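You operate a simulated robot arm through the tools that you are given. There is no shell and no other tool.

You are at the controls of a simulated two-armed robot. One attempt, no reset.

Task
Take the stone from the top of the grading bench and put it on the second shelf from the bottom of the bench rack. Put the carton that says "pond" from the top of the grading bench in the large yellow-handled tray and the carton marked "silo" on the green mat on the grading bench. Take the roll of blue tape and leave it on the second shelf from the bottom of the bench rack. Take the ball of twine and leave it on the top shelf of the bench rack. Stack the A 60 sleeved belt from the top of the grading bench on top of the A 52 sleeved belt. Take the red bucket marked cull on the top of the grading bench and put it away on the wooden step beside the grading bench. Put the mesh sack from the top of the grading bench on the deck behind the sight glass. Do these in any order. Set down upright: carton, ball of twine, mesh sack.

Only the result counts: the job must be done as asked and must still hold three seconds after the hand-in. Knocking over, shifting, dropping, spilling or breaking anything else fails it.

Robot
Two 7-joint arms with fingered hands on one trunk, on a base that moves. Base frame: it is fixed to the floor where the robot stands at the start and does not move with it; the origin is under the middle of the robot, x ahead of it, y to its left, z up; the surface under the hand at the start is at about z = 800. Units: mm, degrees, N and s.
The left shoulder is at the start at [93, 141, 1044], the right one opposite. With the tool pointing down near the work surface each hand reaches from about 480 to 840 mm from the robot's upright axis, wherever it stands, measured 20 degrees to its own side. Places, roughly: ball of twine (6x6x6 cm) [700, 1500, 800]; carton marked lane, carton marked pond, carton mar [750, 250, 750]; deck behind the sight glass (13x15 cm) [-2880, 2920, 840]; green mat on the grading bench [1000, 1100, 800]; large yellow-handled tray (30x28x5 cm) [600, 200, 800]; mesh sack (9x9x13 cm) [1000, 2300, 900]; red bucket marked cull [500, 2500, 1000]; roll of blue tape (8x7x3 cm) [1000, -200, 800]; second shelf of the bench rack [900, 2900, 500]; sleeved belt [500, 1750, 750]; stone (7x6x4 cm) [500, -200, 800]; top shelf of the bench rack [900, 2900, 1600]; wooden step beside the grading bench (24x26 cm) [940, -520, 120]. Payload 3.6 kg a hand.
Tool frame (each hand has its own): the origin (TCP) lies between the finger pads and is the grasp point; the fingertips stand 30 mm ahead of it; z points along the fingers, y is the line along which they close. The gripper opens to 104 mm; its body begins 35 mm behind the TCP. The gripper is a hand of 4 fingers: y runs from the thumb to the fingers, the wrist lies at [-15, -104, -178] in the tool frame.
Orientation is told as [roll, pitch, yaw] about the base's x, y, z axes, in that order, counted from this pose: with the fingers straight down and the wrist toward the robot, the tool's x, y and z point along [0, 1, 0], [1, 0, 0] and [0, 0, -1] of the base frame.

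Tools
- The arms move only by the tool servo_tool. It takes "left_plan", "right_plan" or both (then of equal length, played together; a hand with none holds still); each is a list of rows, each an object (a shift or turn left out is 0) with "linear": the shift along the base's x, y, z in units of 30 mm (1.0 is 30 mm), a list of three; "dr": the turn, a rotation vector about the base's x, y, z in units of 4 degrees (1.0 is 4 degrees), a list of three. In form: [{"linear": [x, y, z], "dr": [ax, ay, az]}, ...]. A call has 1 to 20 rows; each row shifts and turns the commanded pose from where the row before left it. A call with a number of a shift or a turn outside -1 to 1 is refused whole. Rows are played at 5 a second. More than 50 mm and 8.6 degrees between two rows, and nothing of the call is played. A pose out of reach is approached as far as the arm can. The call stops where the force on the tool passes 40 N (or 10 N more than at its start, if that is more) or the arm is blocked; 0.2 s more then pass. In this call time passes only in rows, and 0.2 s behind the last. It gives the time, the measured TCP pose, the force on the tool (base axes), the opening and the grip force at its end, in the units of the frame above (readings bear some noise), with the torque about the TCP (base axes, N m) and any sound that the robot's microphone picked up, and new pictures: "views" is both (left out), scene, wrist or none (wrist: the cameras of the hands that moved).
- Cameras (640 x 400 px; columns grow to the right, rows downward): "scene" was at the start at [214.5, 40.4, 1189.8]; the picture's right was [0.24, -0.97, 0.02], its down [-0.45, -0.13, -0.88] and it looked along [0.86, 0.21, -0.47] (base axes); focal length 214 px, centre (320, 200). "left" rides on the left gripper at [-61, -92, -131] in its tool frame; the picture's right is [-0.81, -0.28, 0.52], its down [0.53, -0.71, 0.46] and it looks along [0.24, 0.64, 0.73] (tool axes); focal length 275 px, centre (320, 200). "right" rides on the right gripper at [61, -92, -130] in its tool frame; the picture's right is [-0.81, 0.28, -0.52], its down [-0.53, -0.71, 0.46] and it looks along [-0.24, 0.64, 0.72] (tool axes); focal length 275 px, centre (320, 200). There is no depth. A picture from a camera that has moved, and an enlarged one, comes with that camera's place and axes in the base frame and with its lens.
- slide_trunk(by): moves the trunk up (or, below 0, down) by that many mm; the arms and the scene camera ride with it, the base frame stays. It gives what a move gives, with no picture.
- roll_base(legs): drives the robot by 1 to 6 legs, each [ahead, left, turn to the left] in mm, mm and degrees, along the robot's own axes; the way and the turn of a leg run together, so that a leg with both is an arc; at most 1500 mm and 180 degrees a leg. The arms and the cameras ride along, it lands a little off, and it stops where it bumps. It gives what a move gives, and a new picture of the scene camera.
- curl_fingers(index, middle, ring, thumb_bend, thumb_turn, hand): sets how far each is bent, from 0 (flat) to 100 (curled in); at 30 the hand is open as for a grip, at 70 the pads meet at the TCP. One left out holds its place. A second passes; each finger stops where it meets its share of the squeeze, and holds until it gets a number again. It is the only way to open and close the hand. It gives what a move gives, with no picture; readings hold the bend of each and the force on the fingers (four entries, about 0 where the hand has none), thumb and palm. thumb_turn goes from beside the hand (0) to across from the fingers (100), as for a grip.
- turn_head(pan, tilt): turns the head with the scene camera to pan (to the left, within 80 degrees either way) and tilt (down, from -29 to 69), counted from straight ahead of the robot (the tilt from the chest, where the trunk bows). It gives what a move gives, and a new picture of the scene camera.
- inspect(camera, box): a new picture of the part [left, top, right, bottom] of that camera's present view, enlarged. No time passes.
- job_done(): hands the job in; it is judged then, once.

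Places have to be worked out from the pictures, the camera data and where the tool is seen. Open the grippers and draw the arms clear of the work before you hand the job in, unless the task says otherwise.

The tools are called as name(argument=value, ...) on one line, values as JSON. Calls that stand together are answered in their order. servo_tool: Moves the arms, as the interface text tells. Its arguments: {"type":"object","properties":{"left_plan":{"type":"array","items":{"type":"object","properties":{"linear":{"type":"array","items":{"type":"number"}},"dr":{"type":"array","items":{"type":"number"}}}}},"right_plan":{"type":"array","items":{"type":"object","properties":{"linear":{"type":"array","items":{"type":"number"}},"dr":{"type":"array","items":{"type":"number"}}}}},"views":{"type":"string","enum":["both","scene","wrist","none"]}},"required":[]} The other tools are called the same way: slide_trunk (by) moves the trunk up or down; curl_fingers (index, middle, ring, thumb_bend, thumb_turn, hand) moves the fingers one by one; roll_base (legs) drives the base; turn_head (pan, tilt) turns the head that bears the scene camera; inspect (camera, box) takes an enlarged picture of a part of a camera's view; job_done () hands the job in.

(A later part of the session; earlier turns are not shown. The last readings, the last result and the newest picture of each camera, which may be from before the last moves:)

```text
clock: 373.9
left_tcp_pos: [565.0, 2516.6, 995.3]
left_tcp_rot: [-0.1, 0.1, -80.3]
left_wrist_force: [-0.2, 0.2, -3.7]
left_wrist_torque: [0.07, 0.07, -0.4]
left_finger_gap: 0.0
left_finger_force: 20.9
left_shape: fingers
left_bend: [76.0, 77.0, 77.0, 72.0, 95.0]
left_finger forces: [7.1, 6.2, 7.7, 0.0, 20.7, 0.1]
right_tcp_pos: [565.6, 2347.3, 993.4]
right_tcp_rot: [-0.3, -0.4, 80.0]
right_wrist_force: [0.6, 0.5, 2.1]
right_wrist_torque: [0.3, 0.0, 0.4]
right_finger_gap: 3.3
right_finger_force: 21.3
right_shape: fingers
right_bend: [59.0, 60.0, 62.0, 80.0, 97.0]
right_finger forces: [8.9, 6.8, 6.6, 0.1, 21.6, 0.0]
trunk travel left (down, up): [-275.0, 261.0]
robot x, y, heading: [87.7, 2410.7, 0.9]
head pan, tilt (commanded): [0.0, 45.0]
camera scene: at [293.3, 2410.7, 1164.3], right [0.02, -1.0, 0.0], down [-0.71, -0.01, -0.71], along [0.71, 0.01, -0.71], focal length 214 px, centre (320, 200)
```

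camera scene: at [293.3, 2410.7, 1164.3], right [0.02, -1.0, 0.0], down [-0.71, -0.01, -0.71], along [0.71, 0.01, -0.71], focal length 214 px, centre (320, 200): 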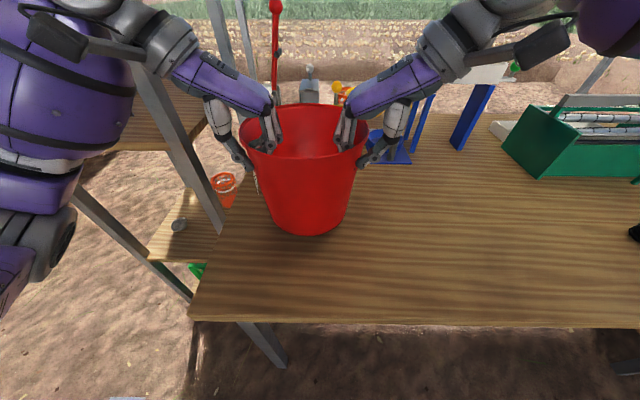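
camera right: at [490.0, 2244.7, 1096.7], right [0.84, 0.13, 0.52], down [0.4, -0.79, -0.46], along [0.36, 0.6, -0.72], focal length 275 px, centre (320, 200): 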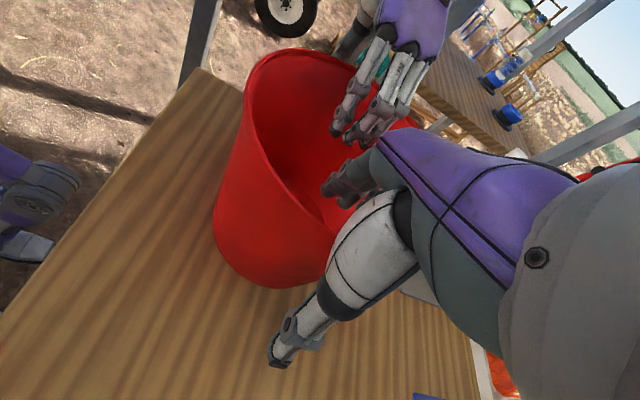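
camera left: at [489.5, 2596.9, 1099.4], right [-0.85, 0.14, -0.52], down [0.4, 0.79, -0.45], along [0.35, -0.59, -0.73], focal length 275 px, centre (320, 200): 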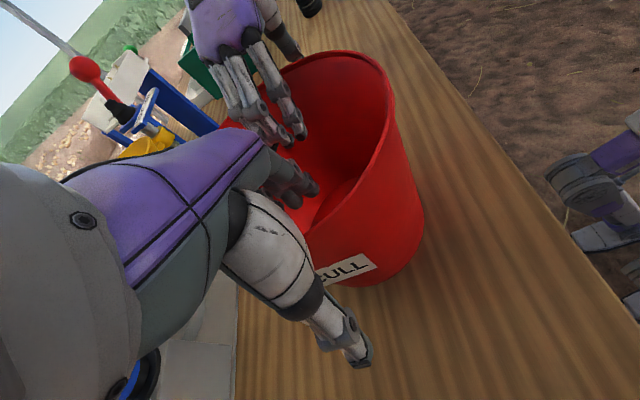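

The bucket hangs level between both hands and is light. I lift another 50 mm, back away from the bench and start driving right.

servo_tool(left_plan=[{"linear": [0, 0, 0.6]}, {"linear": [0, 0, 0.6]}, {"linear": [0, 0, 0.6]}], right_plan=[{"linear": [0, 0, 0.6]}, {"linear": [0, 0, 0.6]}, {"linear": [0, 0, 0.6]}], views="none")

roll_base(legs=[[-640, 0, 0], [0, -1200, -0.9]])

```text
clock: 374.7
left_tcp_pos: [564.2, 2515.7, 1049.1]
left_tcp_rot: [0.0, 0.2, -80.3]
left_wrist_force: [0.1, -3.5, -2.8]
left_wrist_torque: [-0.03, 0.05, -0.39]
left_finger_gap: 0.0
left_finger_force: 22.1
left_shape: fingers
left_bend: [76.0, 77.0, 77.0, 72.0, 95.0]
left_finger forces: [7.2, 6.9, 8.7, 0.0, 20.6, 0.0]
right_tcp_pos: [564.8, 2348.1, 1046.8]
right_tcp_rot: [-0.3, -0.5, 80.0]
right_wrist_force: [0.1, 1.8, 0.9]
right_wrist_torque: [0.37, 0.03, 0.39]
right_finger_gap: 3.3
right_finger_force: 22.3
right_shape: fingers
right_bend: [59.0, 60.0, 62.0, 80.0, 97.0]
right_finger forces: [9.7, 7.3, 6.8, 0.0, 20.6, 0.0]
trunk travel left (down, up): [-275.0, 261.0]
robot x, y, heading: [89.5, 2405.9, 0.9]
head pan, tilt (commanded): [0.0, 45.0]
```

```text
clock: 388.8
left_tcp_pos: [-67.0, 1290.9, 1049.2]
left_tcp_rot: [-0.1, 0.1, -80.7]
left_wrist_force: [0.7, -2.9, -4.2]
left_wrist_torque: [0.02, 0.03, -0.41]
left_finger_gap: 0.1
left_finger_force: 21.3
left_shape: fingers
left_bend: [76.0, 77.0, 77.0, 72.0, 95.0]
left_finger forces: [7.1, 6.9, 8.5, 0.1, 20.5, 0.0]
right_tcp_pos: [-68.6, 1122.2, 1046.8]
right_tcp_rot: [-0.3, -0.5, 79.7]
right_wrist_force: [0.0, 2.8, 0.4]
right_wrist_torque: [0.33, 0.02, 0.38]
right_finger_gap: 3.6
right_finger_force: 22.2
right_shape: fingers
right_bend: [59.0, 60.0, 62.0, 80.0, 97.0]
right_finger forces: [9.6, 7.2, 6.7, 0.0, 20.5, 0.1]
trunk travel left (down, up): [-275.0, 261.0]
robot x, y, heading: [-542.9, 1183.4, 0.4]
head pan, tilt (commanded): [0.0, 45.0]
camera scene: at [-339.6, 1186.1, 1164.3], right [0.01, -1.0, 0.0], down [-0.71, -0.01, -0.71], along [0.71, 0.01, -0.71], focal length 214 px, centre (320, 200)
```

scene: 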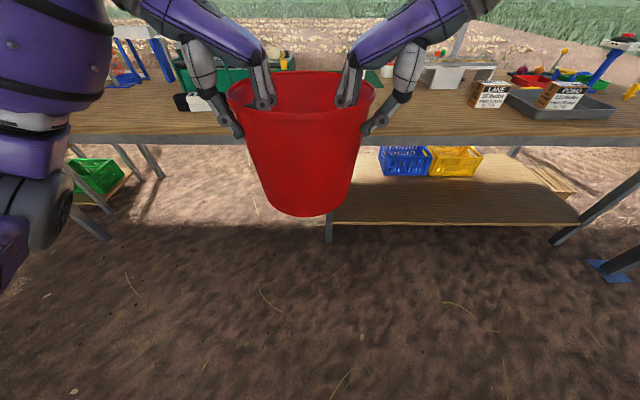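

Carrying fine. I continue right, then look toward the step on the far right side.

roll_base(legs=[[0, -1150, -0.3], [0, -1100, 0]])

turn_head(pan=15, tilt=15)

```text
clock: 408.6
left_tcp_pos: [-79.8, -952.5, 1048.5]
left_tcp_rot: [-0.1, 0.2, -81.7]
left_wrist_force: [0.2, -2.4, -2.7]
left_wrist_torque: [0.02, 0.08, -0.4]
left_finger_gap: 0.0
left_finger_force: 21.7
left_shape: fingers
left_bend: [76.0, 77.0, 77.0, 72.0, 95.0]
left_finger forces: [7.1, 7.0, 8.3, 0.0, 20.6, 0.0]
right_tcp_pos: [-83.9, -1120.6, 1046.0]
right_tcp_rot: [-0.3, -0.6, 78.5]
right_wrist_force: [-0.4, 3.2, 0.3]
right_wrist_torque: [0.31, -0.01, 0.4]
right_finger_gap: 3.4
right_finger_force: 22.0
right_shape: fingers
right_bend: [59.0, 60.0, 62.0, 80.0, 97.0]
right_finger forces: [9.4, 7.1, 6.8, 0.1, 20.8, 0.0]
trunk travel left (down, up): [-275.0, 261.0]
robot x, y, heading: [-558.8, -1046.9, -0.7]
head pan, tilt (commanded): [0.0, 45.0]
camera scene: at [-354.0, -1051.5, 1164.3], right [-0.01, -1.0, 0.0], down [-0.71, 0.01, -0.71], along [0.71, -0.01, -0.71], focal length 214 px, centre (320, 200)
```

scene: 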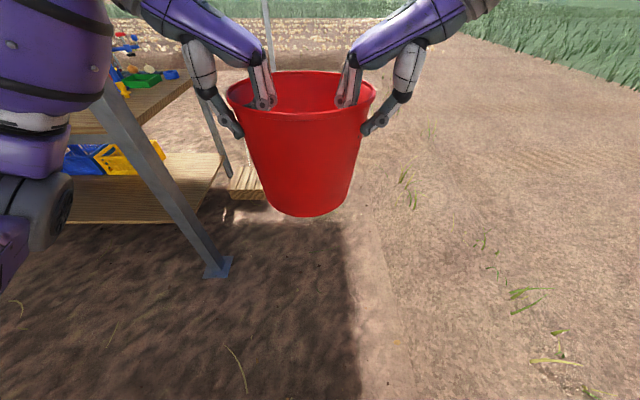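

```text
clock: 409.5
left_tcp_pos: [-80.2, -952.7, 1048.5]
left_tcp_rot: [-0.1, 0.2, -81.8]
left_wrist_force: [0.3, -1.9, -3.8]
left_wrist_torque: [0.07, 0.12, -0.39]
left_finger_gap: 0.0
left_finger_force: 22.1
left_shape: fingers
left_bend: [76.0, 77.0, 77.0, 72.0, 95.0]
left_finger forces: [7.1, 6.7, 8.1, 0.0, 20.9, 0.0]
right_tcp_pos: [-84.1, -1121.2, 1047.5]
right_tcp_rot: [-0.3, -0.7, 78.5]
right_wrist_force: [0.5, 2.3, 1.4]
right_wrist_torque: [0.26, 0.03, 0.4]
right_finger_gap: 3.4
right_finger_force: 22.0
right_shape: fingers
right_bend: [59.0, 60.0, 62.0, 80.0, 97.0]
right_finger forces: [9.2, 7.0, 6.5, 0.0, 21.2, 0.1]
trunk travel left (down, up): [-275.0, 261.0]
robot x, y, heading: [-555.7, -1053.4, -0.5]
head pan, tilt (commanded): [15.0, 15.0]
camera scene: at [-344.9, -1027.4, 1211.0], right [0.25, -0.97, 0.0], down [-0.25, -0.06, -0.97], along [0.94, 0.24, -0.26], focal length 214 px, centre (320, 200)
```

scene: 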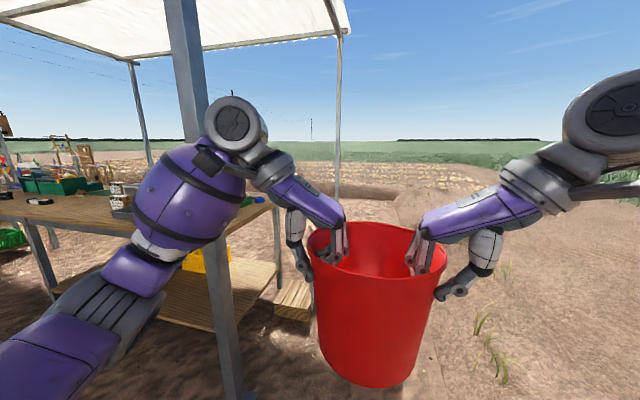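

The step is visible beyond the pole at the bench's right end. I shift further right for clearance from the pole, drive ahead past it, then turn to face the step from the right side.

roll_base(legs=[[0, -170, 0.5], [750, 0, 0], [740, 0, 0]])

roll_base(legs=[[0, 0, 90]])

turn_head(pan=0, tilt=45)

```text
clock: 418.9
left_tcp_pos: [1414.8, -1125.5, 1047.9]
left_tcp_rot: [-0.1, 0.3, -81.3]
left_wrist_force: [-0.1, -1.9, -4.2]
left_wrist_torque: [0.01, 0.1, -0.37]
left_finger_gap: 0.3
left_finger_force: 21.9
left_shape: fingers
left_bend: [76.0, 77.0, 77.0, 72.0, 95.0]
left_finger forces: [7.2, 6.9, 8.1, 0.0, 20.7, 0.0]
right_tcp_pos: [1410.1, -1294.7, 1047.1]
right_tcp_rot: [-0.2, -0.6, 79.0]
right_wrist_force: [0.4, 2.6, 1.5]
right_wrist_torque: [0.31, 0.0, 0.39]
right_finger_gap: 3.3
right_finger_force: 22.0
right_shape: fingers
right_bend: [59.0, 60.0, 62.0, 80.0, 97.0]
right_finger forces: [9.3, 7.0, 6.8, 0.0, 21.0, 0.1]
trunk travel left (down, up): [-275.0, 261.0]
robot x, y, heading: [934.7, -1225.6, -0.0]
head pan, tilt (commanded): [15.0, 15.0]
camera scene: at [1149.1, -1202.6, 1211.1], right [0.26, -0.97, 0.0], down [-0.25, -0.07, -0.97], along [0.93, 0.25, -0.26], focal length 214 px, centre (320, 200)
```

scene: 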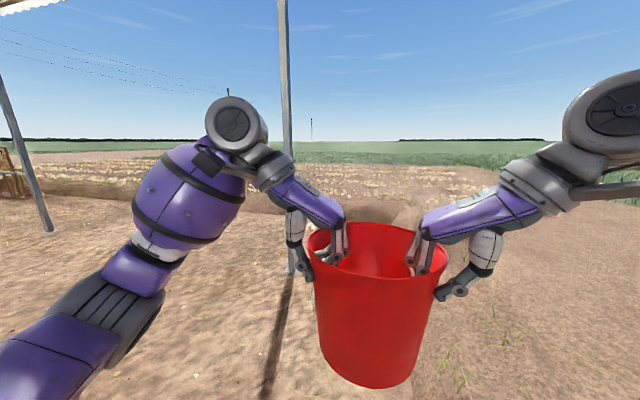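

```text
clock: 423.2
left_tcp_pos: [829.6, -747.0, 1049.6]
left_tcp_rot: [-0.2, 0.1, 9.1]
left_wrist_force: [1.5, 0.7, -4.1]
left_wrist_torque: [-0.1, 0.02, -0.38]
left_finger_gap: 0.1
left_finger_force: 20.9
left_shape: fingers
left_bend: [76.0, 77.0, 77.0, 72.0, 95.0]
left_finger forces: [7.4, 6.9, 7.4, 0.0, 20.3, 0.0]
right_tcp_pos: [999.2, -749.1, 1046.2]
right_tcp_rot: [-0.3, -0.6, 169.5]
right_wrist_force: [-1.9, -1.2, 0.0]
right_wrist_torque: [0.01, 0.3, 0.38]
right_finger_gap: 3.8
right_finger_force: 21.7
right_shape: fingers
right_bend: [59.0, 60.0, 62.0, 80.0, 97.0]
right_finger forces: [9.0, 7.2, 6.7, 0.1, 20.6, 0.0]
trunk travel left (down, up): [-275.0, 261.0]
robot x, y, heading: [934.2, -1227.1, 90.4]
head pan, tilt (commanded): [15.0, 15.0]
camera scene: at [908.9, -1012.2, 1211.1], right [0.96, 0.27, 0.0], down [0.07, -0.25, -0.97], along [-0.26, 0.93, -0.26], focal length 214 px, centre (320, 200)
```

scene: 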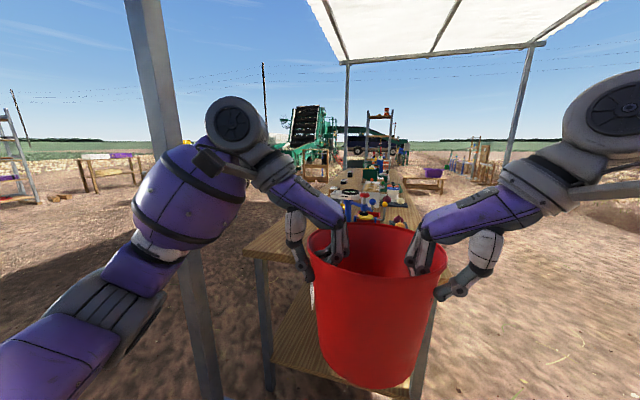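

```text
clock: 424.1
left_tcp_pos: [829.8, -747.5, 1047.9]
left_tcp_rot: [-0.2, 0.2, 9.2]
left_wrist_force: [0.4, 0.2, -3.9]
left_wrist_torque: [-0.08, 0.03, -0.35]
left_finger_gap: 0.2
left_finger_force: 21.3
left_shape: fingers
left_bend: [76.0, 77.0, 77.0, 72.0, 95.0]
left_finger forces: [7.4, 6.7, 7.3, 0.0, 20.4, 0.0]
right_tcp_pos: [999.3, -749.1, 1047.0]
right_tcp_rot: [-0.4, -0.6, 169.6]
right_wrist_force: [-1.2, 0.0, 0.8]
right_wrist_torque: [-0.03, 0.31, 0.44]
right_finger_gap: 3.4
right_finger_force: 21.7
right_shape: fingers
right_bend: [59.0, 60.0, 62.0, 80.0, 97.0]
right_finger forces: [8.8, 7.0, 6.7, 0.0, 21.1, 0.0]
trunk travel left (down, up): [-275.0, 261.0]
robot x, y, heading: [935.7, -1226.4, 90.4]
head pan, tilt (commanded): [0.0, 45.0]
camera scene: at [933.1, -1021.0, 1164.4], right [1.0, 0.01, 0.0], down [0.01, -0.71, -0.71], along [-0.01, 0.71, -0.71], focal length 214 px, centre (320, 200)
```

scene: 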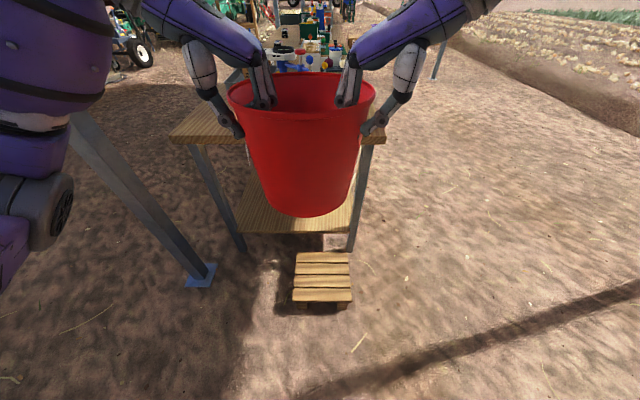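

The slatted step spans x 800–1078, y -642…-392 (centre [939,-517]). The bucket centre is about [914,-731]; I roll ahead 214 mm and 24 mm right to bring it over the step.

roll_base(legs=[[214, -26, 0]])

slide_trunk(by=-265)

turn_head(pan=0, tilt=55)

```text
clock: 425.8
left_tcp_pos: [857.0, -532.4, 1047.7]
left_tcp_rot: [0.0, 0.2, 9.0]
left_wrist_force: [1.0, 1.0, -3.8]
left_wrist_torque: [-0.11, 0.02, -0.36]
left_finger_gap: 0.0
left_finger_force: 20.9
left_shape: fingers
left_bend: [76.0, 77.0, 77.0, 72.0, 95.0]
left_finger forces: [7.4, 6.8, 7.5, 0.1, 20.4, 0.0]
right_tcp_pos: [1025.4, -535.8, 1046.9]
right_tcp_rot: [-0.2, -0.6, 169.4]
right_wrist_force: [-0.9, 0.1, 0.4]
right_wrist_torque: [0.0, 0.31, 0.43]
right_finger_gap: 3.2
right_finger_force: 21.8
right_shape: fingers
right_bend: [59.0, 60.0, 62.0, 80.0, 97.0]
right_finger forces: [9.0, 7.1, 6.6, 0.0, 20.9, 0.0]
trunk travel left (down, up): [-275.0, 261.0]
robot x, y, heading: [961.4, -1012.9, 90.2]
head pan, tilt (commanded): [0.0, 45.0]
camera scene: at [958.9, -806.7, 1164.2], right [1.0, 0.0, 0.0], down [0.0, -0.71, -0.71], along [0.0, 0.71, -0.71], focal length 214 px, centre (320, 200)
```

scene: 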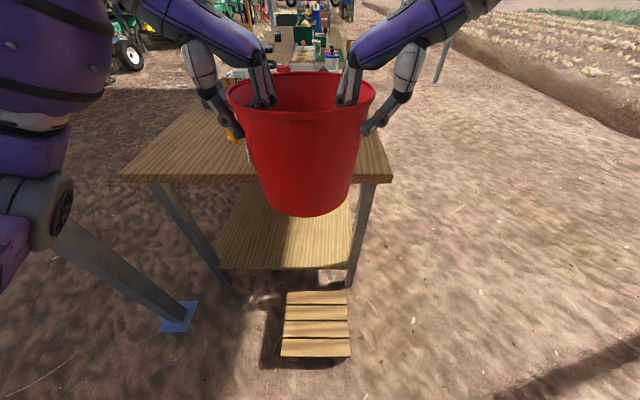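

```text
clock: 428.5
left_tcp_pos: [858.3, -532.8, 782.8]
left_tcp_rot: [-0.1, 0.2, 8.9]
left_wrist_force: [1.6, -0.4, -3.3]
left_wrist_torque: [-0.12, 0.03, -0.39]
left_finger_gap: 0.0
left_finger_force: 20.6
left_shape: fingers
left_bend: [76.0, 77.0, 77.0, 72.0, 95.0]
left_finger forces: [7.3, 6.7, 7.1, 0.0, 20.6, 0.0]
right_tcp_pos: [1025.5, -536.3, 781.7]
right_tcp_rot: [-0.4, -0.5, 169.4]
right_wrist_force: [-1.2, -1.1, 0.4]
right_wrist_torque: [-0.02, 0.3, 0.39]
right_finger_gap: 3.4
right_finger_force: 22.2
right_shape: fingers
right_bend: [59.0, 60.0, 62.0, 80.0, 97.0]
right_finger forces: [8.6, 7.0, 6.9, 0.0, 21.4, 0.0]
trunk travel left (down, up): [-10.0, 526.0]
robot x, y, heading: [959.7, -1010.4, 90.5]
head pan, tilt (commanded): [0.0, 45.0]
```

```text
clock: 429.2
left_tcp_pos: [858.1, -533.9, 783.9]
left_tcp_rot: [-0.1, 0.2, 8.9]
left_wrist_force: [1.9, 0.4, -2.9]
left_wrist_torque: [-0.13, 0.02, -0.37]
left_finger_gap: 0.2
left_finger_force: 21.5
left_shape: fingers
left_bend: [76.0, 77.0, 77.0, 72.0, 95.0]
left_finger forces: [7.5, 6.8, 7.5, 0.0, 20.5, 0.1]
right_tcp_pos: [1025.4, -536.4, 782.5]
right_tcp_rot: [-0.4, -0.7, 169.3]
right_wrist_force: [-1.2, -0.2, 0.6]
right_wrist_torque: [-0.02, 0.27, 0.42]
right_finger_gap: 3.3
right_finger_force: 22.1
right_shape: fingers
right_bend: [59.0, 60.0, 62.0, 80.0, 97.0]
right_finger forces: [8.8, 7.1, 6.9, 0.0, 21.1, 0.0]
trunk travel left (down, up): [-10.0, 526.0]
robot x, y, heading: [960.8, -1015.5, 90.1]
head pan, tilt (commanded): [0.0, 55.0]
camera scene: at [958.5, -733.6, 875.0], right [1.0, 0.0, 0.0], down [0.0, -0.82, -0.57], along [0.0, 0.57, -0.82], focal length 214 px, centre (320, 200)
```

scene: 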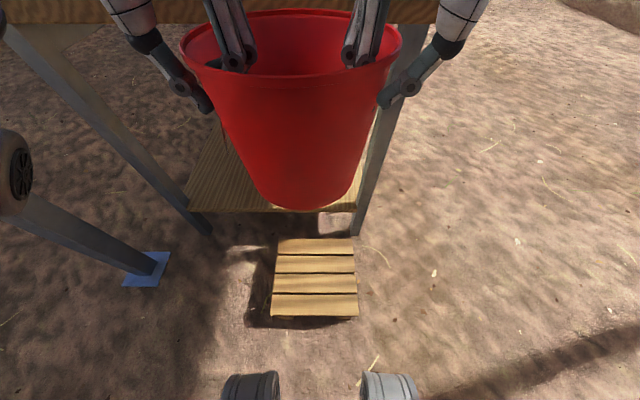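

The bucket is centred over the step. I lower both hands in sync, 340 mm first.

servo_tool(left_plan=[{"linear": [0, 0, -0.9]}, {"linear": [0, 0, -0.95]}, {"linear": [0, 0, -0.95]}, {"linear": [0, 0, -0.95]}, {"linear": [0, 0, -0.95]}, {"linear": [0, 0, -0.95]}, {"linear": [0, 0, -0.95]}, {"linear": [0, 0, -0.95]}], right_plan=[{"linear": [0, 0, -0.9]}, {"linear": [0, 0, -0.95]}, {"linear": [0, 0, -0.95]}, {"linear": [0, 0, -0.95]}, {"linear": [0, 0, -0.95]}, {"linear": [0, 0, -0.95]}, {"linear": [0, 0, -0.95]}, {"linear": [0, 0, -0.95]}], views="scene")

```text
clock: 431.0
left_tcp_pos: [858.5, -533.6, 557.9]
left_tcp_rot: [-0.1, 0.3, 9.0]
left_wrist_force: [-2.8, 0.1, -3.0]
left_wrist_torque: [-0.11, 0.07, -0.34]
left_finger_gap: 0.0
left_finger_force: 20.0
left_shape: fingers
left_bend: [76.0, 77.0, 78.0, 73.0, 95.0]
left_finger forces: [6.4, 6.1, 6.7, 0.1, 21.7, 0.1]
right_tcp_pos: [1025.7, -536.7, 556.2]
right_tcp_rot: [-0.3, -0.5, 169.4]
right_wrist_force: [3.3, -1.0, 0.7]
right_wrist_torque: [-0.06, 0.24, 0.43]
right_finger_gap: 3.2
right_finger_force: 21.9
right_shape: fingers
right_bend: [59.0, 60.0, 63.0, 80.0, 97.0]
right_finger forces: [7.8, 6.5, 6.2, 0.0, 22.6, 0.1]
trunk travel left (down, up): [-10.0, 526.0]
robot x, y, heading: [958.5, -1011.5, 90.0]
head pan, tilt (commanded): [0.0, 55.0]
camera scene: at [958.5, -733.6, 874.9], right [1.0, 0.0, 0.0], down [0.0, -0.82, -0.57], along [0.0, 0.57, -0.82], focal length 214 px, centre (320, 200)
```

scene: 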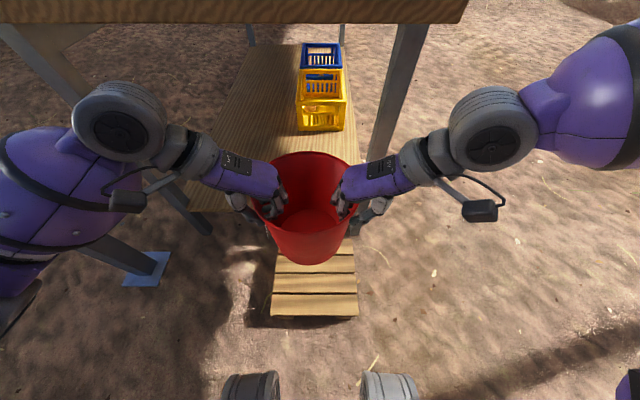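

Going well. I lower another ~240 mm to just above the step.

servo_tool(left_plan=[{"linear": [0, 0, -0.95]}, {"linear": [0, 0, -0.95]}, {"linear": [0, 0, -0.95]}, {"linear": [0, 0, -0.95]}, {"linear": [0, 0, -0.95]}, {"linear": [0, 0, -0.95]}, {"linear": [0, 0, -0.95]}, {"linear": [0, 0, -0.95]}, {"linear": [0, 0, -0.6]}], right_plan=[{"linear": [0, 0, -0.95]}, {"linear": [0, 0, -0.95]}, {"linear": [0, 0, -0.95]}, {"linear": [0, 0, -0.95]}, {"linear": [0, 0, -0.95]}, {"linear": [0, 0, -0.95]}, {"linear": [0, 0, -0.95]}, {"linear": [0, 0, -0.95]}, {"linear": [0, 0, -0.6]}], views="scene")

```text
clock: 433.0
left_tcp_pos: [856.6, -533.4, 311.0]
left_tcp_rot: [0.1, 0.3, 8.8]
left_wrist_force: [1.8, -0.1, -3.6]
left_wrist_torque: [-0.07, 0.01, -0.33]
left_finger_gap: 0.0
left_finger_force: 20.9
left_shape: fingers
left_bend: [76.0, 77.0, 77.0, 73.0, 95.0]
left_finger forces: [8.1, 6.8, 6.7, 0.1, 19.8, 0.0]
right_tcp_pos: [1024.8, -536.3, 310.1]
right_tcp_rot: [-0.3, -0.6, 169.3]
right_wrist_force: [-2.3, -1.4, 1.0]
right_wrist_torque: [-0.02, 0.29, 0.46]
right_finger_gap: 3.6
right_finger_force: 22.0
right_shape: fingers
right_bend: [59.0, 60.0, 62.0, 81.0, 96.0]
right_finger forces: [8.2, 7.5, 7.5, 0.0, 21.2, 0.0]
trunk travel left (down, up): [-10.0, 526.0]
robot x, y, heading: [959.1, -1013.0, 90.2]
head pan, tilt (commanded): [0.0, 55.0]
camera scene: at [958.5, -733.6, 875.0], right [1.0, 0.0, 0.0], down [0.0, -0.82, -0.57], along [0.0, 0.57, -0.82], focal length 214 px, centre (320, 200)
```

scene: 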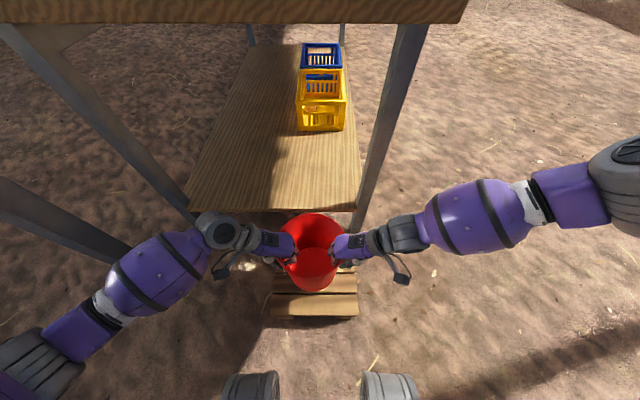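

About 30 mm to go; I lower in small steps watching the wrist forces.

servo_tool(left_plan=[{"linear": [0, 0, -0.2]}, {"linear": [0, 0, -0.2]}, {"linear": [0, 0, -0.2]}, {"linear": [0, 0, -0.1]}], right_plan=[{"linear": [0, 0, -0.2]}, {"linear": [0, 0, -0.2]}, {"linear": [0, 0, -0.2]}, {"linear": [0, 0, -0.1]}], views="none")

servo_tool(left_plan=[{"linear": [0, 0, -0.1]}, {"linear": [0, 0, -0.1]}], right_plan=[{"linear": [0, 0, -0.1]}, {"linear": [0, 0, -0.1]}], views="scene")

```text
clock: 434.0
left_tcp_pos: [856.8, -534.9, 289.9]
left_tcp_rot: [-0.1, 0.2, 8.8]
left_wrist_force: [3.8, 0.5, -2.7]
left_wrist_torque: [-0.09, -0.02, -0.33]
left_finger_gap: 0.2
left_finger_force: 20.8
left_shape: fingers
left_bend: [76.0, 77.0, 77.0, 73.0, 95.0]
left_finger forces: [8.4, 7.1, 6.9, 0.0, 19.5, 0.1]
right_tcp_pos: [1025.4, -536.3, 288.0]
right_tcp_rot: [-0.3, -0.5, 169.4]
right_wrist_force: [-3.1, -1.1, 0.7]
right_wrist_torque: [-0.02, 0.28, 0.47]
right_finger_gap: 3.3
right_finger_force: 22.7
right_shape: fingers
right_bend: [59.0, 60.0, 62.0, 81.0, 96.0]
right_finger forces: [8.3, 7.6, 7.9, 0.0, 20.7, 0.0]
trunk travel left (down, up): [-10.0, 526.0]
robot x, y, heading: [958.6, -1008.6, 90.4]
head pan, tilt (commanded): [0.0, 55.0]
```

```text
clock: 434.6
left_tcp_pos: [857.5, -533.4, 283.5]
left_tcp_rot: [-0.1, 0.1, 8.8]
left_wrist_force: [2.3, -0.9, -0.3]
left_wrist_torque: [0.0, 0.06, -0.48]
left_finger_gap: 0.1
left_finger_force: 22.4
left_shape: fingers
left_bend: [76.0, 77.0, 78.0, 73.0, 95.0]
left_finger forces: [6.7, 6.9, 10.3, 0.0, 21.4, 0.1]
right_tcp_pos: [1025.3, -536.8, 282.9]
right_tcp_rot: [-0.3, -0.6, 169.3]
right_wrist_force: [-3.4, -0.9, 2.6]
right_wrist_torque: [0.15, 0.35, 0.47]
right_finger_gap: 3.6
right_finger_force: 23.3
right_shape: fingers
right_bend: [59.0, 60.0, 62.0, 81.0, 96.0]
right_finger forces: [8.1, 8.0, 8.4, 0.1, 21.3, 0.0]
trunk travel left (down, up): [-10.0, 526.0]
robot x, y, heading: [957.8, -1011.5, 90.2]
head pan, tilt (commanded): [0.0, 55.0]
camera scene: at [958.5, -734.0, 875.1], right [1.0, 0.0, 0.0], down [0.0, -0.82, -0.57], along [0.0, 0.57, -0.82], focal length 214 px, centre (320, 200)
```

scene: 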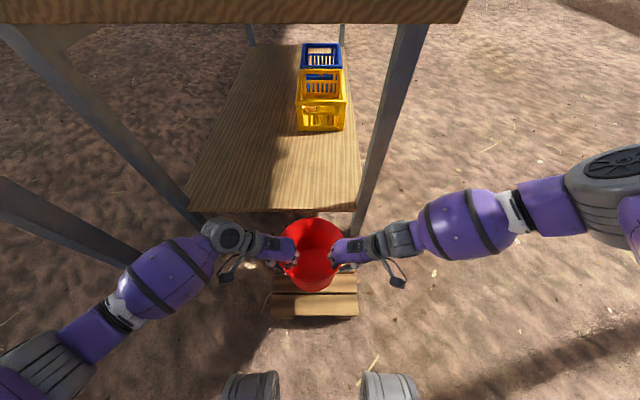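

Contact begins (z loads shift by ~2–3 N). One more 2 mm step, then I open both hands.

servo_tool(left_plan=[{"linear": [0, 0, -0.08]}], right_plan=[{"linear": [0, 0, -0.08]}], views="none")

curl_fingers(hand="right", index=45, middle=45, ring=45, thumb_bend=40)

curl_fingers(hand="left", index=40, middle=40, ring=40, thumb_bend=40)

inspect(camera="scene", box=[180, 180, 440, 330])

```text
clock: 435.0
left_tcp_pos: [858.5, -533.1, 280.8]
left_tcp_rot: [-0.1, 0.2, 8.8]
left_wrist_force: [2.9, -1.1, 0.0]
left_wrist_torque: [0.03, 0.09, -0.45]
left_finger_gap: 0.0
left_finger_force: 23.1
left_shape: fingers
left_bend: [76.0, 77.0, 78.0, 73.0, 95.0]
left_finger forces: [6.3, 7.0, 10.6, 0.0, 21.8, 0.1]
right_tcp_pos: [1025.3, -536.0, 280.3]
right_tcp_rot: [-0.3, -0.6, 169.5]
right_wrist_force: [-2.8, -1.8, 3.4]
right_wrist_torque: [0.17, 0.35, 0.51]
right_finger_gap: 3.5
right_finger_force: 24.0
right_shape: fingers
right_bend: [59.0, 60.0, 62.0, 81.0, 96.0]
right_finger forces: [7.8, 7.9, 9.1, 0.0, 22.3, 0.1]
trunk travel left (down, up): [-10.0, 526.0]
robot x, y, heading: [958.9, -1012.1, 90.6]
head pan, tilt (commanded): [0.0, 55.0]
```

```text
clock: 436.0
left_tcp_pos: [858.5, -532.8, 280.4]
left_tcp_rot: [-0.1, 0.2, 8.8]
left_wrist_force: [1.0, -2.0, -1.3]
left_wrist_torque: [-0.09, 0.11, -0.26]
left_finger_gap: 0.0
left_finger_force: 17.9
left_shape: fingers
left_bend: [76.0, 78.0, 78.0, 73.0, 95.0]
left_finger forces: [8.4, 5.3, 4.2, 0.1, 18.7, 0.0]
right_tcp_pos: [1026.8, -537.1, 279.9]
right_tcp_rot: [-0.3, -0.5, 169.2]
right_wrist_force: [-0.7, 1.6, 0.6]
right_wrist_torque: [-0.03, -0.01, -0.04]
right_finger_gap: 71.2
right_finger_force: 0.8
right_shape: fingers
right_bend: [45.0, 45.0, 45.0, 40.0, 97.0]
right_finger forces: [1.1, 0.1, 0.1, 0.0, 0.0, 0.1]
trunk travel left (down, up): [-10.0, 526.0]
robot x, y, heading: [962.5, -1014.6, 90.0]
head pan, tilt (commanded): [0.0, 55.0]
```

```text
clock: 437.0
left_tcp_pos: [857.4, -533.4, 280.9]
left_tcp_rot: [-0.1, 0.3, 8.9]
left_wrist_force: [-0.5, -1.0, -0.5]
left_wrist_torque: [0.02, 0.03, -0.02]
left_finger_gap: 77.6
left_finger_force: 0.1
left_shape: fingers
left_bend: [40.0, 40.0, 40.0, 40.0, 97.0]
left_finger forces: [0.0, 0.0, 0.0, 0.0, 0.0, 0.0]
right_tcp_pos: [1025.5, -535.3, 280.4]
right_tcp_rot: [-0.3, -0.6, 169.5]
right_wrist_force: [-1.6, 0.2, 0.5]
right_wrist_torque: [0.01, 0.01, -0.04]
right_finger_gap: 71.4
right_finger_force: 0.0
right_shape: fingers
right_bend: [45.0, 45.0, 45.0, 40.0, 97.0]
right_finger forces: [0.5, 0.0, 0.1, 0.1, 0.1, 0.0]
trunk travel left (down, up): [-10.0, 526.0]
robot x, y, heading: [961.8, -1009.9, 90.1]
head pan, tilt (commanded): [0.0, 55.0]
```

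```text
2.46 times, centred on (310, 255) of scene
camera zoom: at [958.5, -733.8, 875.0], right [1.0, 0.0, 0.0], down [0.0, -0.82, -0.57], along [0.0, 0.57, -0.82], focal length 528 px, centre (345, 65)
```

zoom: 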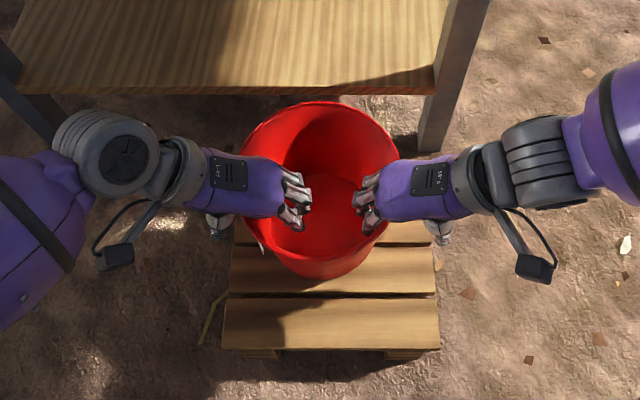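

The bucket stands on the step. I lift both hands straight up out of it.

servo_tool(left_plan=[{"linear": [0, 0, 0.3]}, {"linear": [0, 0, 0.5]}, {"linear": [0, 0, 0.8]}, {"linear": [0, 0, 0.9]}, {"linear": [0, 0, 0.9]}, {"linear": [0, 0, 0.9]}, {"linear": [0, 0, 0.9]}, {"linear": [0, 0, 0.9]}, {"linear": [0, 0, 0.9]}, {"linear": [0, 0, 0.9]}], right_plan=[{"linear": [0, 0, 0.3]}, {"linear": [0, 0, 0.5]}, {"linear": [0, 0, 0.8]}, {"linear": [0, 0, 0.9]}, {"linear": [0, 0, 0.9]}, {"linear": [0, 0, 0.9]}, {"linear": [0, 0, 0.9]}, {"linear": [0, 0, 0.9]}, {"linear": [0, 0, 0.9]}, {"linear": [0, 0, 0.9]}], views="scene")

inspect(camera="scene", box=[180, 160, 440, 330])

```text
clock: 439.2
left_tcp_pos: [856.9, -535.3, 519.4]
left_tcp_rot: [-0.1, 0.2, 8.9]
left_wrist_force: [0.1, 0.4, 0.2]
left_wrist_torque: [0.03, 0.02, -0.02]
left_finger_gap: 77.5
left_finger_force: 0.0
left_shape: fingers
left_bend: [40.0, 40.0, 40.0, 40.0, 97.0]
left_finger forces: [0.1, 0.1, 0.0, 0.1, 0.1, 0.0]
right_tcp_pos: [1024.6, -534.7, 518.6]
right_tcp_rot: [-0.3, -0.5, 169.4]
right_wrist_force: [-0.7, 0.0, -0.4]
right_wrist_torque: [-0.02, 0.0, 0.01]
right_finger_gap: 71.4
right_finger_force: 0.1
right_shape: fingers
right_bend: [45.0, 45.0, 45.0, 40.0, 97.0]
right_finger forces: [0.0, 0.1, 0.1, 0.0, 0.0, 0.1]
trunk travel left (down, up): [-10.0, 526.0]
robot x, y, heading: [957.9, -1013.5, 90.0]
head pan, tilt (commanded): [0.0, 55.0]
camera scene: at [958.8, -733.8, 875.0], right [1.0, 0.0, 0.0], down [0.0, -0.82, -0.57], along [0.0, 0.57, -0.82], focal length 214 px, centre (320, 200)
```

scene: 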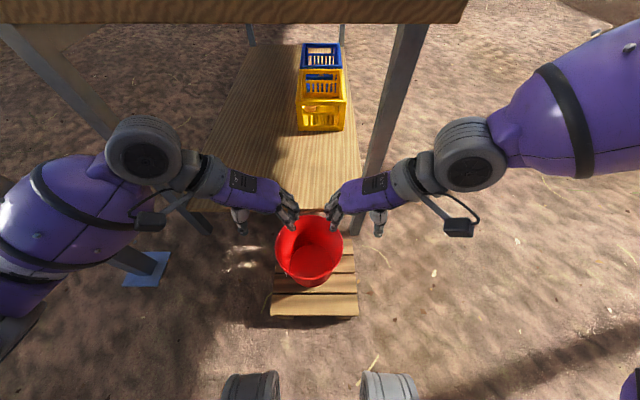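

```text
2.35 times, centred on (310, 245) of scene
camera zoom: at [958.8, -733.8, 875.0], right [1.0, 0.0, 0.0], down [0.0, -0.82, -0.57], along [0.0, 0.57, -0.82], focal length 505 px, centre (344, 94)
```

zoom: 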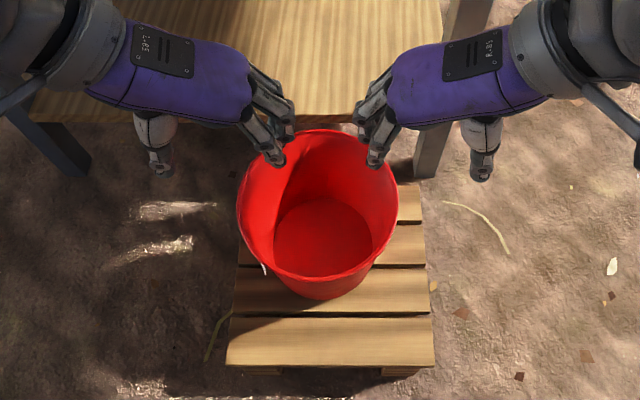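

The bucket stands well on the step. I raise the arms and the trunk back, then edge forward to pick the tape from this side.

servo_tool(left_plan=[{"linear": [0, 0, 0.95]}, {"linear": [0, 0, 0.95]}, {"linear": [0, 0, 0.95]}, {"linear": [0, 0, 0.95]}, {"linear": [0, 0, 0.95]}, {"linear": [0, 0, 0.95]}, {"linear": [0, 0, 0.95]}, {"linear": [0, 0, 0.95]}, {"linear": [0, 0, 0.95]}, {"linear": [-0.3, 0, 0.3]}], right_plan=[{"linear": [0, 0, 0.95]}, {"linear": [0, 0, 0.95]}, {"linear": [0, 0, 0.95]}, {"linear": [0, 0, 0.95]}, {"linear": [0, 0, 0.95]}, {"linear": [0, 0, 0.95]}, {"linear": [0, 0, 0.95]}, {"linear": [0, 0, 0.95]}, {"linear": [0, 0, 0.95]}, {"linear": [0.3, 0, 0.3]}], views="none")

slide_trunk(by=265)

turn_head(pan=0, tilt=35)

```text
clock: 441.4
left_tcp_pos: [848.8, -534.2, 784.2]
left_tcp_rot: [-0.2, 0.3, 9.0]
left_wrist_force: [-0.3, -0.2, -0.1]
left_wrist_torque: [0.01, -0.01, 0.01]
left_finger_gap: 77.8
left_finger_force: 0.0
left_shape: fingers
left_bend: [40.0, 40.0, 40.0, 40.0, 97.0]
left_finger forces: [0.1, 0.0, 0.1, 0.0, 0.1, 0.0]
right_tcp_pos: [1034.9, -537.5, 781.8]
right_tcp_rot: [-0.3, -0.5, 169.3]
right_wrist_force: [-0.3, 0.3, 0.5]
right_wrist_torque: [0.0, 0.03, 0.0]
right_finger_gap: 71.3
right_finger_force: 0.1
right_shape: fingers
right_bend: [45.0, 45.0, 45.0, 40.0, 97.0]
right_finger forces: [0.1, 0.0, 0.0, 0.0, 0.1, 0.0]
trunk travel left (down, up): [-10.0, 526.0]
robot x, y, heading: [958.9, -1010.4, 90.0]
head pan, tilt (commanded): [0.0, 55.0]
```

```text
clock: 444.1
left_tcp_pos: [848.6, -532.7, 1048.6]
left_tcp_rot: [-0.1, 0.2, 8.9]
left_wrist_force: [-0.2, -1.3, -0.4]
left_wrist_torque: [0.0, -0.02, 0.01]
left_finger_gap: 77.5
left_finger_force: 0.0
left_shape: fingers
left_bend: [40.0, 40.0, 40.0, 40.0, 97.0]
left_finger forces: [0.0, 0.1, 0.0, 0.1, 0.1, 0.0]
right_tcp_pos: [1035.3, -536.7, 1048.0]
right_tcp_rot: [-0.3, -0.5, 169.5]
right_wrist_force: [0.1, 0.2, 0.2]
right_wrist_torque: [0.02, 0.0, 0.01]
right_finger_gap: 71.2
right_finger_force: 0.1
right_shape: fingers
right_bend: [45.0, 45.0, 45.0, 40.0, 97.0]
right_finger forces: [0.0, 0.0, 0.0, 0.0, 0.1, 0.0]
trunk travel left (down, up): [-275.0, 261.0]
robot x, y, heading: [958.9, -1008.7, 90.3]
head pan, tilt (commanded): [0.0, 55.0]
```

```text
clock: 445.0
left_tcp_pos: [848.3, -534.0, 1049.2]
left_tcp_rot: [-0.1, 0.2, 8.8]
left_wrist_force: [-0.1, -0.1, 0.1]
left_wrist_torque: [0.04, 0.0, -0.05]
left_finger_gap: 77.7
left_finger_force: 0.1
left_shape: fingers
left_bend: [40.0, 40.0, 40.0, 40.0, 97.0]
left_finger forces: [0.1, 0.1, 0.0, 0.1, 0.0, 0.0]
right_tcp_pos: [1034.7, -535.9, 1047.9]
right_tcp_rot: [-0.3, -0.6, 169.4]
right_wrist_force: [1.0, -0.2, 0.2]
right_wrist_torque: [-0.04, 0.03, 0.0]
right_finger_gap: 71.5
right_finger_force: 0.1
right_shape: fingers
right_bend: [45.0, 45.0, 45.0, 40.0, 97.0]
right_finger forces: [0.0, 0.0, 0.1, 0.0, 0.0, 0.0]
trunk travel left (down, up): [-275.0, 261.0]
robot x, y, heading: [962.4, -1010.4, 90.2]
head pan, tilt (commanded): [0.0, 35.0]
camera scene: at [958.8, -800.8, 1179.1], right [1.0, 0.0, 0.0], down [0.0, -0.57, -0.82], along [0.0, 0.82, -0.57], focal length 214 px, centre (320, 200)
```

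scene: 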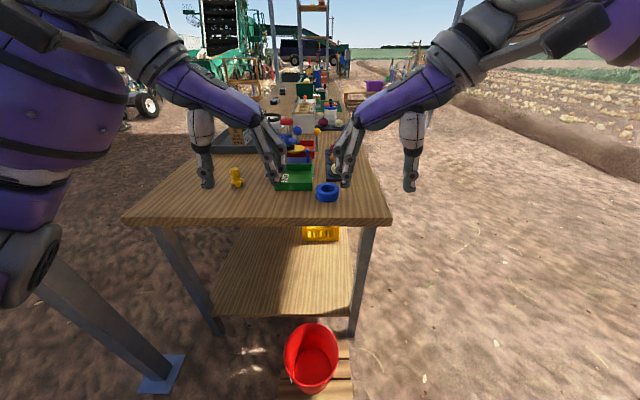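

The blue tape lies at about [981,-227]. I zoom to check its surroundings.

inspect(camera="scene", box=[230, 120, 430, 240])

inspect(camera="right", box=[0, 0, 640, 400])

```text
3.20 times, centred on (330, 180) of scene
camera zoom: at [958.8, -800.8, 1179.1], right [1.0, 0.0, 0.0], down [0.0, -0.57, -0.82], along [0.0, 0.82, -0.57], focal length 686 px, centre (288, 264)
```

zoom: 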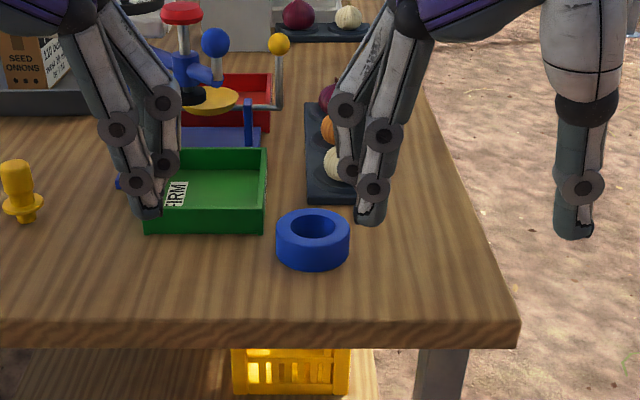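

```text
1.00 times, centred on (320, 200) of right (not enlarged: the box is as wide or as high as the picture)
camera zoom: at [1115.6, -614.8, 1177.8], right [-0.12, 0.84, 0.52], down [0.8, 0.39, -0.46], along [-0.59, 0.36, -0.72], focal length 275 px, centre (320, 200)
```

zoom: 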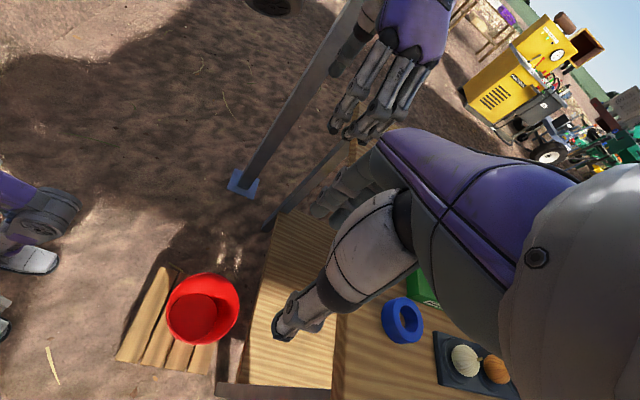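

Tape: centre ≈[983,-233], Ø≈72, 30 mm high; green tray corner at [935,-199] and black tray edge at y≈-137 nearby. I edge ahead 110 mm, open the right hand and bring it over the tape with closing direction along y.

roll_base(legs=[[110, 0, 0]])

curl_fingers(hand="right", index=30, middle=30, ring=30, thumb_bend=30)

servo_tool(right_plan=[{"linear": [0.2, 0.2, 0], "dr": [0, 0, -1]}, {"linear": [0.2, 0.2, 0], "dr": [0, 0, -1]}, {"linear": [0.2, 0.2, 0], "dr": [0, 0, -1]}, {"linear": [0.1, 0.2, 0], "dr": [0, 0, -1]}, {"linear": [0, 0.2, 0], "dr": [0, 0, -1]}, {"linear": [0, 0.3, 0], "dr": [0, 0, -1]}, {"linear": [0, 0.3, 0], "dr": [0, 0, -1]}, {"linear": [0, 0.3, 0], "dr": [0, 0, -1]}, {"linear": [-0.1, 0.3, 0], "dr": [0, 0, -1]}, {"linear": [-0.1, 0.3, 0], "dr": [0, 0, -1]}, {"linear": [-0.2, 0.3, 0], "dr": [0, 0, -1]}, {"linear": [-0.2, 0.3, 0], "dr": [0, 0, -1]}, {"linear": [-0.2, 0.4, 0], "dr": [0, 0, -1]}, {"linear": [-0.2, 0.4, -0.2], "dr": [0, 0, -1]}, {"linear": [-0.2, 0.4, -0.3], "dr": [0, 0, -1]}, {"linear": [-0.2, 0.4, -0.3], "dr": [0, 0, -1]}, {"linear": [-0.2, 0.4, -0.3], "dr": [0, 0, -1]}, {"linear": [-0.2, 0.4, -0.3], "dr": [0, 0, -1]}, {"linear": [-0.2, 0.4, -0.3], "dr": [0, 0, -1]}, {"linear": [-0.2, 0.3, -0.3], "dr": [0, 0, -0.8]}], views="both")

```text
clock: 446.3
left_tcp_pos: [848.6, -427.3, 1049.0]
left_tcp_rot: [-0.2, 0.2, 8.9]
left_wrist_force: [0.1, -0.2, 0.8]
left_wrist_torque: [0.03, 0.0, -0.03]
left_finger_gap: 77.8
left_finger_force: 0.0
left_shape: fingers
left_bend: [40.0, 40.0, 40.0, 40.0, 97.0]
left_finger forces: [0.0, 0.0, 0.0, 0.0, 0.0, 0.1]
right_tcp_pos: [1036.8, -430.0, 1047.4]
right_tcp_rot: [-0.3, -0.5, 169.2]
right_wrist_force: [0.5, -0.6, -1.0]
right_wrist_torque: [-0.01, 0.0, 0.01]
right_finger_gap: 71.2
right_finger_force: 0.1
right_shape: fingers
right_bend: [45.0, 45.0, 45.0, 40.0, 97.0]
right_finger forces: [0.0, 0.0, 0.1, 0.1, 0.1, 0.0]
trunk travel left (down, up): [-275.0, 261.0]
robot x, y, heading: [960.9, -904.9, 90.2]
head pan, tilt (commanded): [0.0, 35.0]
stopped in leg 1: the robot was blocked; the commanded pose is now the measured one
camera scene: at [958.4, -694.8, 1179.4], right [1.0, 0.0, 0.0], down [0.0, -0.57, -0.82], along [0.0, 0.82, -0.57], focal length 214 px, centre (320, 200)
```

scene: 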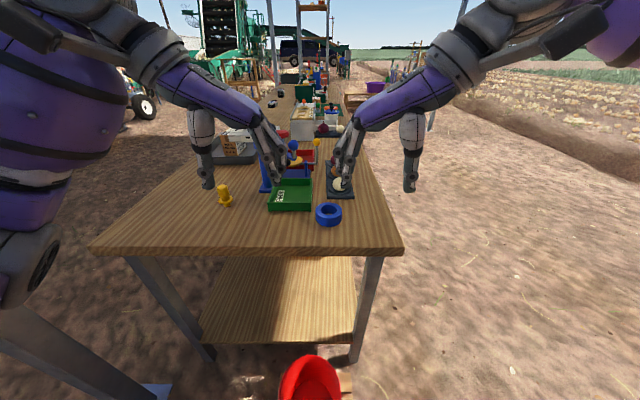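

```text
clock: 447.3
left_tcp_pos: [847.9, -425.3, 1048.5]
left_tcp_rot: [-0.2, 0.2, 8.9]
left_wrist_force: [-0.6, 0.8, -0.7]
left_wrist_torque: [-0.01, -0.01, 0.02]
left_finger_gap: 77.4
left_finger_force: 0.1
left_shape: fingers
left_bend: [40.0, 40.0, 40.0, 40.0, 97.0]
left_finger forces: [0.0, 0.1, 0.0, 0.0, 0.0, 0.1]
right_tcp_pos: [1035.3, -428.3, 1047.0]
right_tcp_rot: [-0.2, -0.5, 169.3]
right_wrist_force: [0.1, 0.4, 0.3]
right_wrist_torque: [0.04, 0.02, 0.0]
right_finger_gap: 102.7
right_finger_force: 0.1
right_shape: fingers
right_bend: [30.0, 30.0, 30.0, 30.0, 97.0]
right_finger forces: [0.0, 0.0, 0.0, 0.1, 0.0, 0.0]
trunk travel left (down, up): [-275.0, 261.0]
robot x, y, heading: [960.8, -905.6, 90.3]
head pan, tilt (commanded): [0.0, 35.0]
```

```text
clock: 451.5
left_tcp_pos: [848.5, -424.4, 1048.6]
left_tcp_rot: [-0.2, 0.3, 8.9]
left_wrist_force: [1.0, 0.4, 0.0]
left_wrist_torque: [0.04, 0.01, 0.0]
left_finger_gap: 77.7
left_finger_force: 0.2
left_shape: fingers
left_bend: [40.0, 40.0, 40.0, 40.0, 97.0]
left_finger forces: [0.0, 0.1, 0.0, 0.2, 0.0, 0.1]
right_tcp_pos: [1083.9, -240.3, 970.9]
right_tcp_rot: [-0.2, -0.5, 90.2]
right_wrist_force: [0.2, 0.6, 0.0]
right_wrist_torque: [0.0, 0.0, -0.01]
right_finger_gap: 102.8
right_finger_force: 0.0
right_shape: fingers
right_bend: [30.0, 30.0, 30.0, 30.0, 97.0]
right_finger forces: [0.0, 0.0, 0.0, 0.0, 0.1, 0.0]
right hand out of reach, approached as far as the arm can: row 16, 17, 18, 19, 20
trunk travel left (down, up): [-275.0, 261.0]
robot x, y, heading: [956.8, -903.6, 90.1]
head pan, tilt (commanded): [0.0, 35.0]
camera scene: at [959.1, -693.3, 1179.1], right [1.0, 0.0, 0.0], down [0.0, -0.57, -0.82], along [0.0, 0.82, -0.57], focal length 214 px, centre (320, 200)
camera right: at [1023.6, -333.3, 1101.3], right [0.81, 0.27, 0.52], down [0.53, -0.71, -0.46], along [0.24, 0.65, -0.72], focal length 275 px, centre (320, 200)
```

scene: 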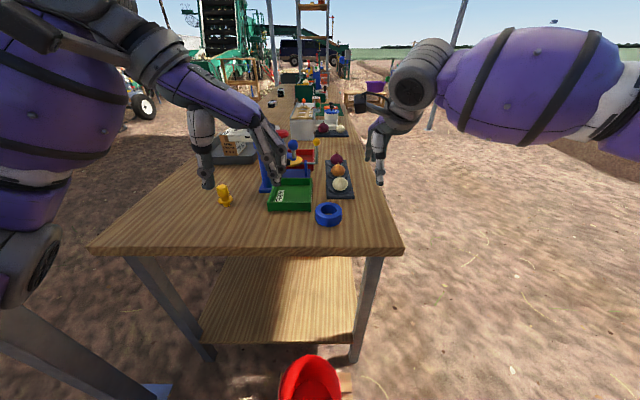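
right: 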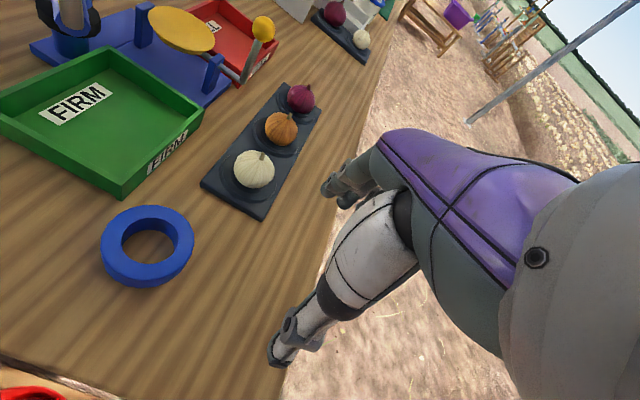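

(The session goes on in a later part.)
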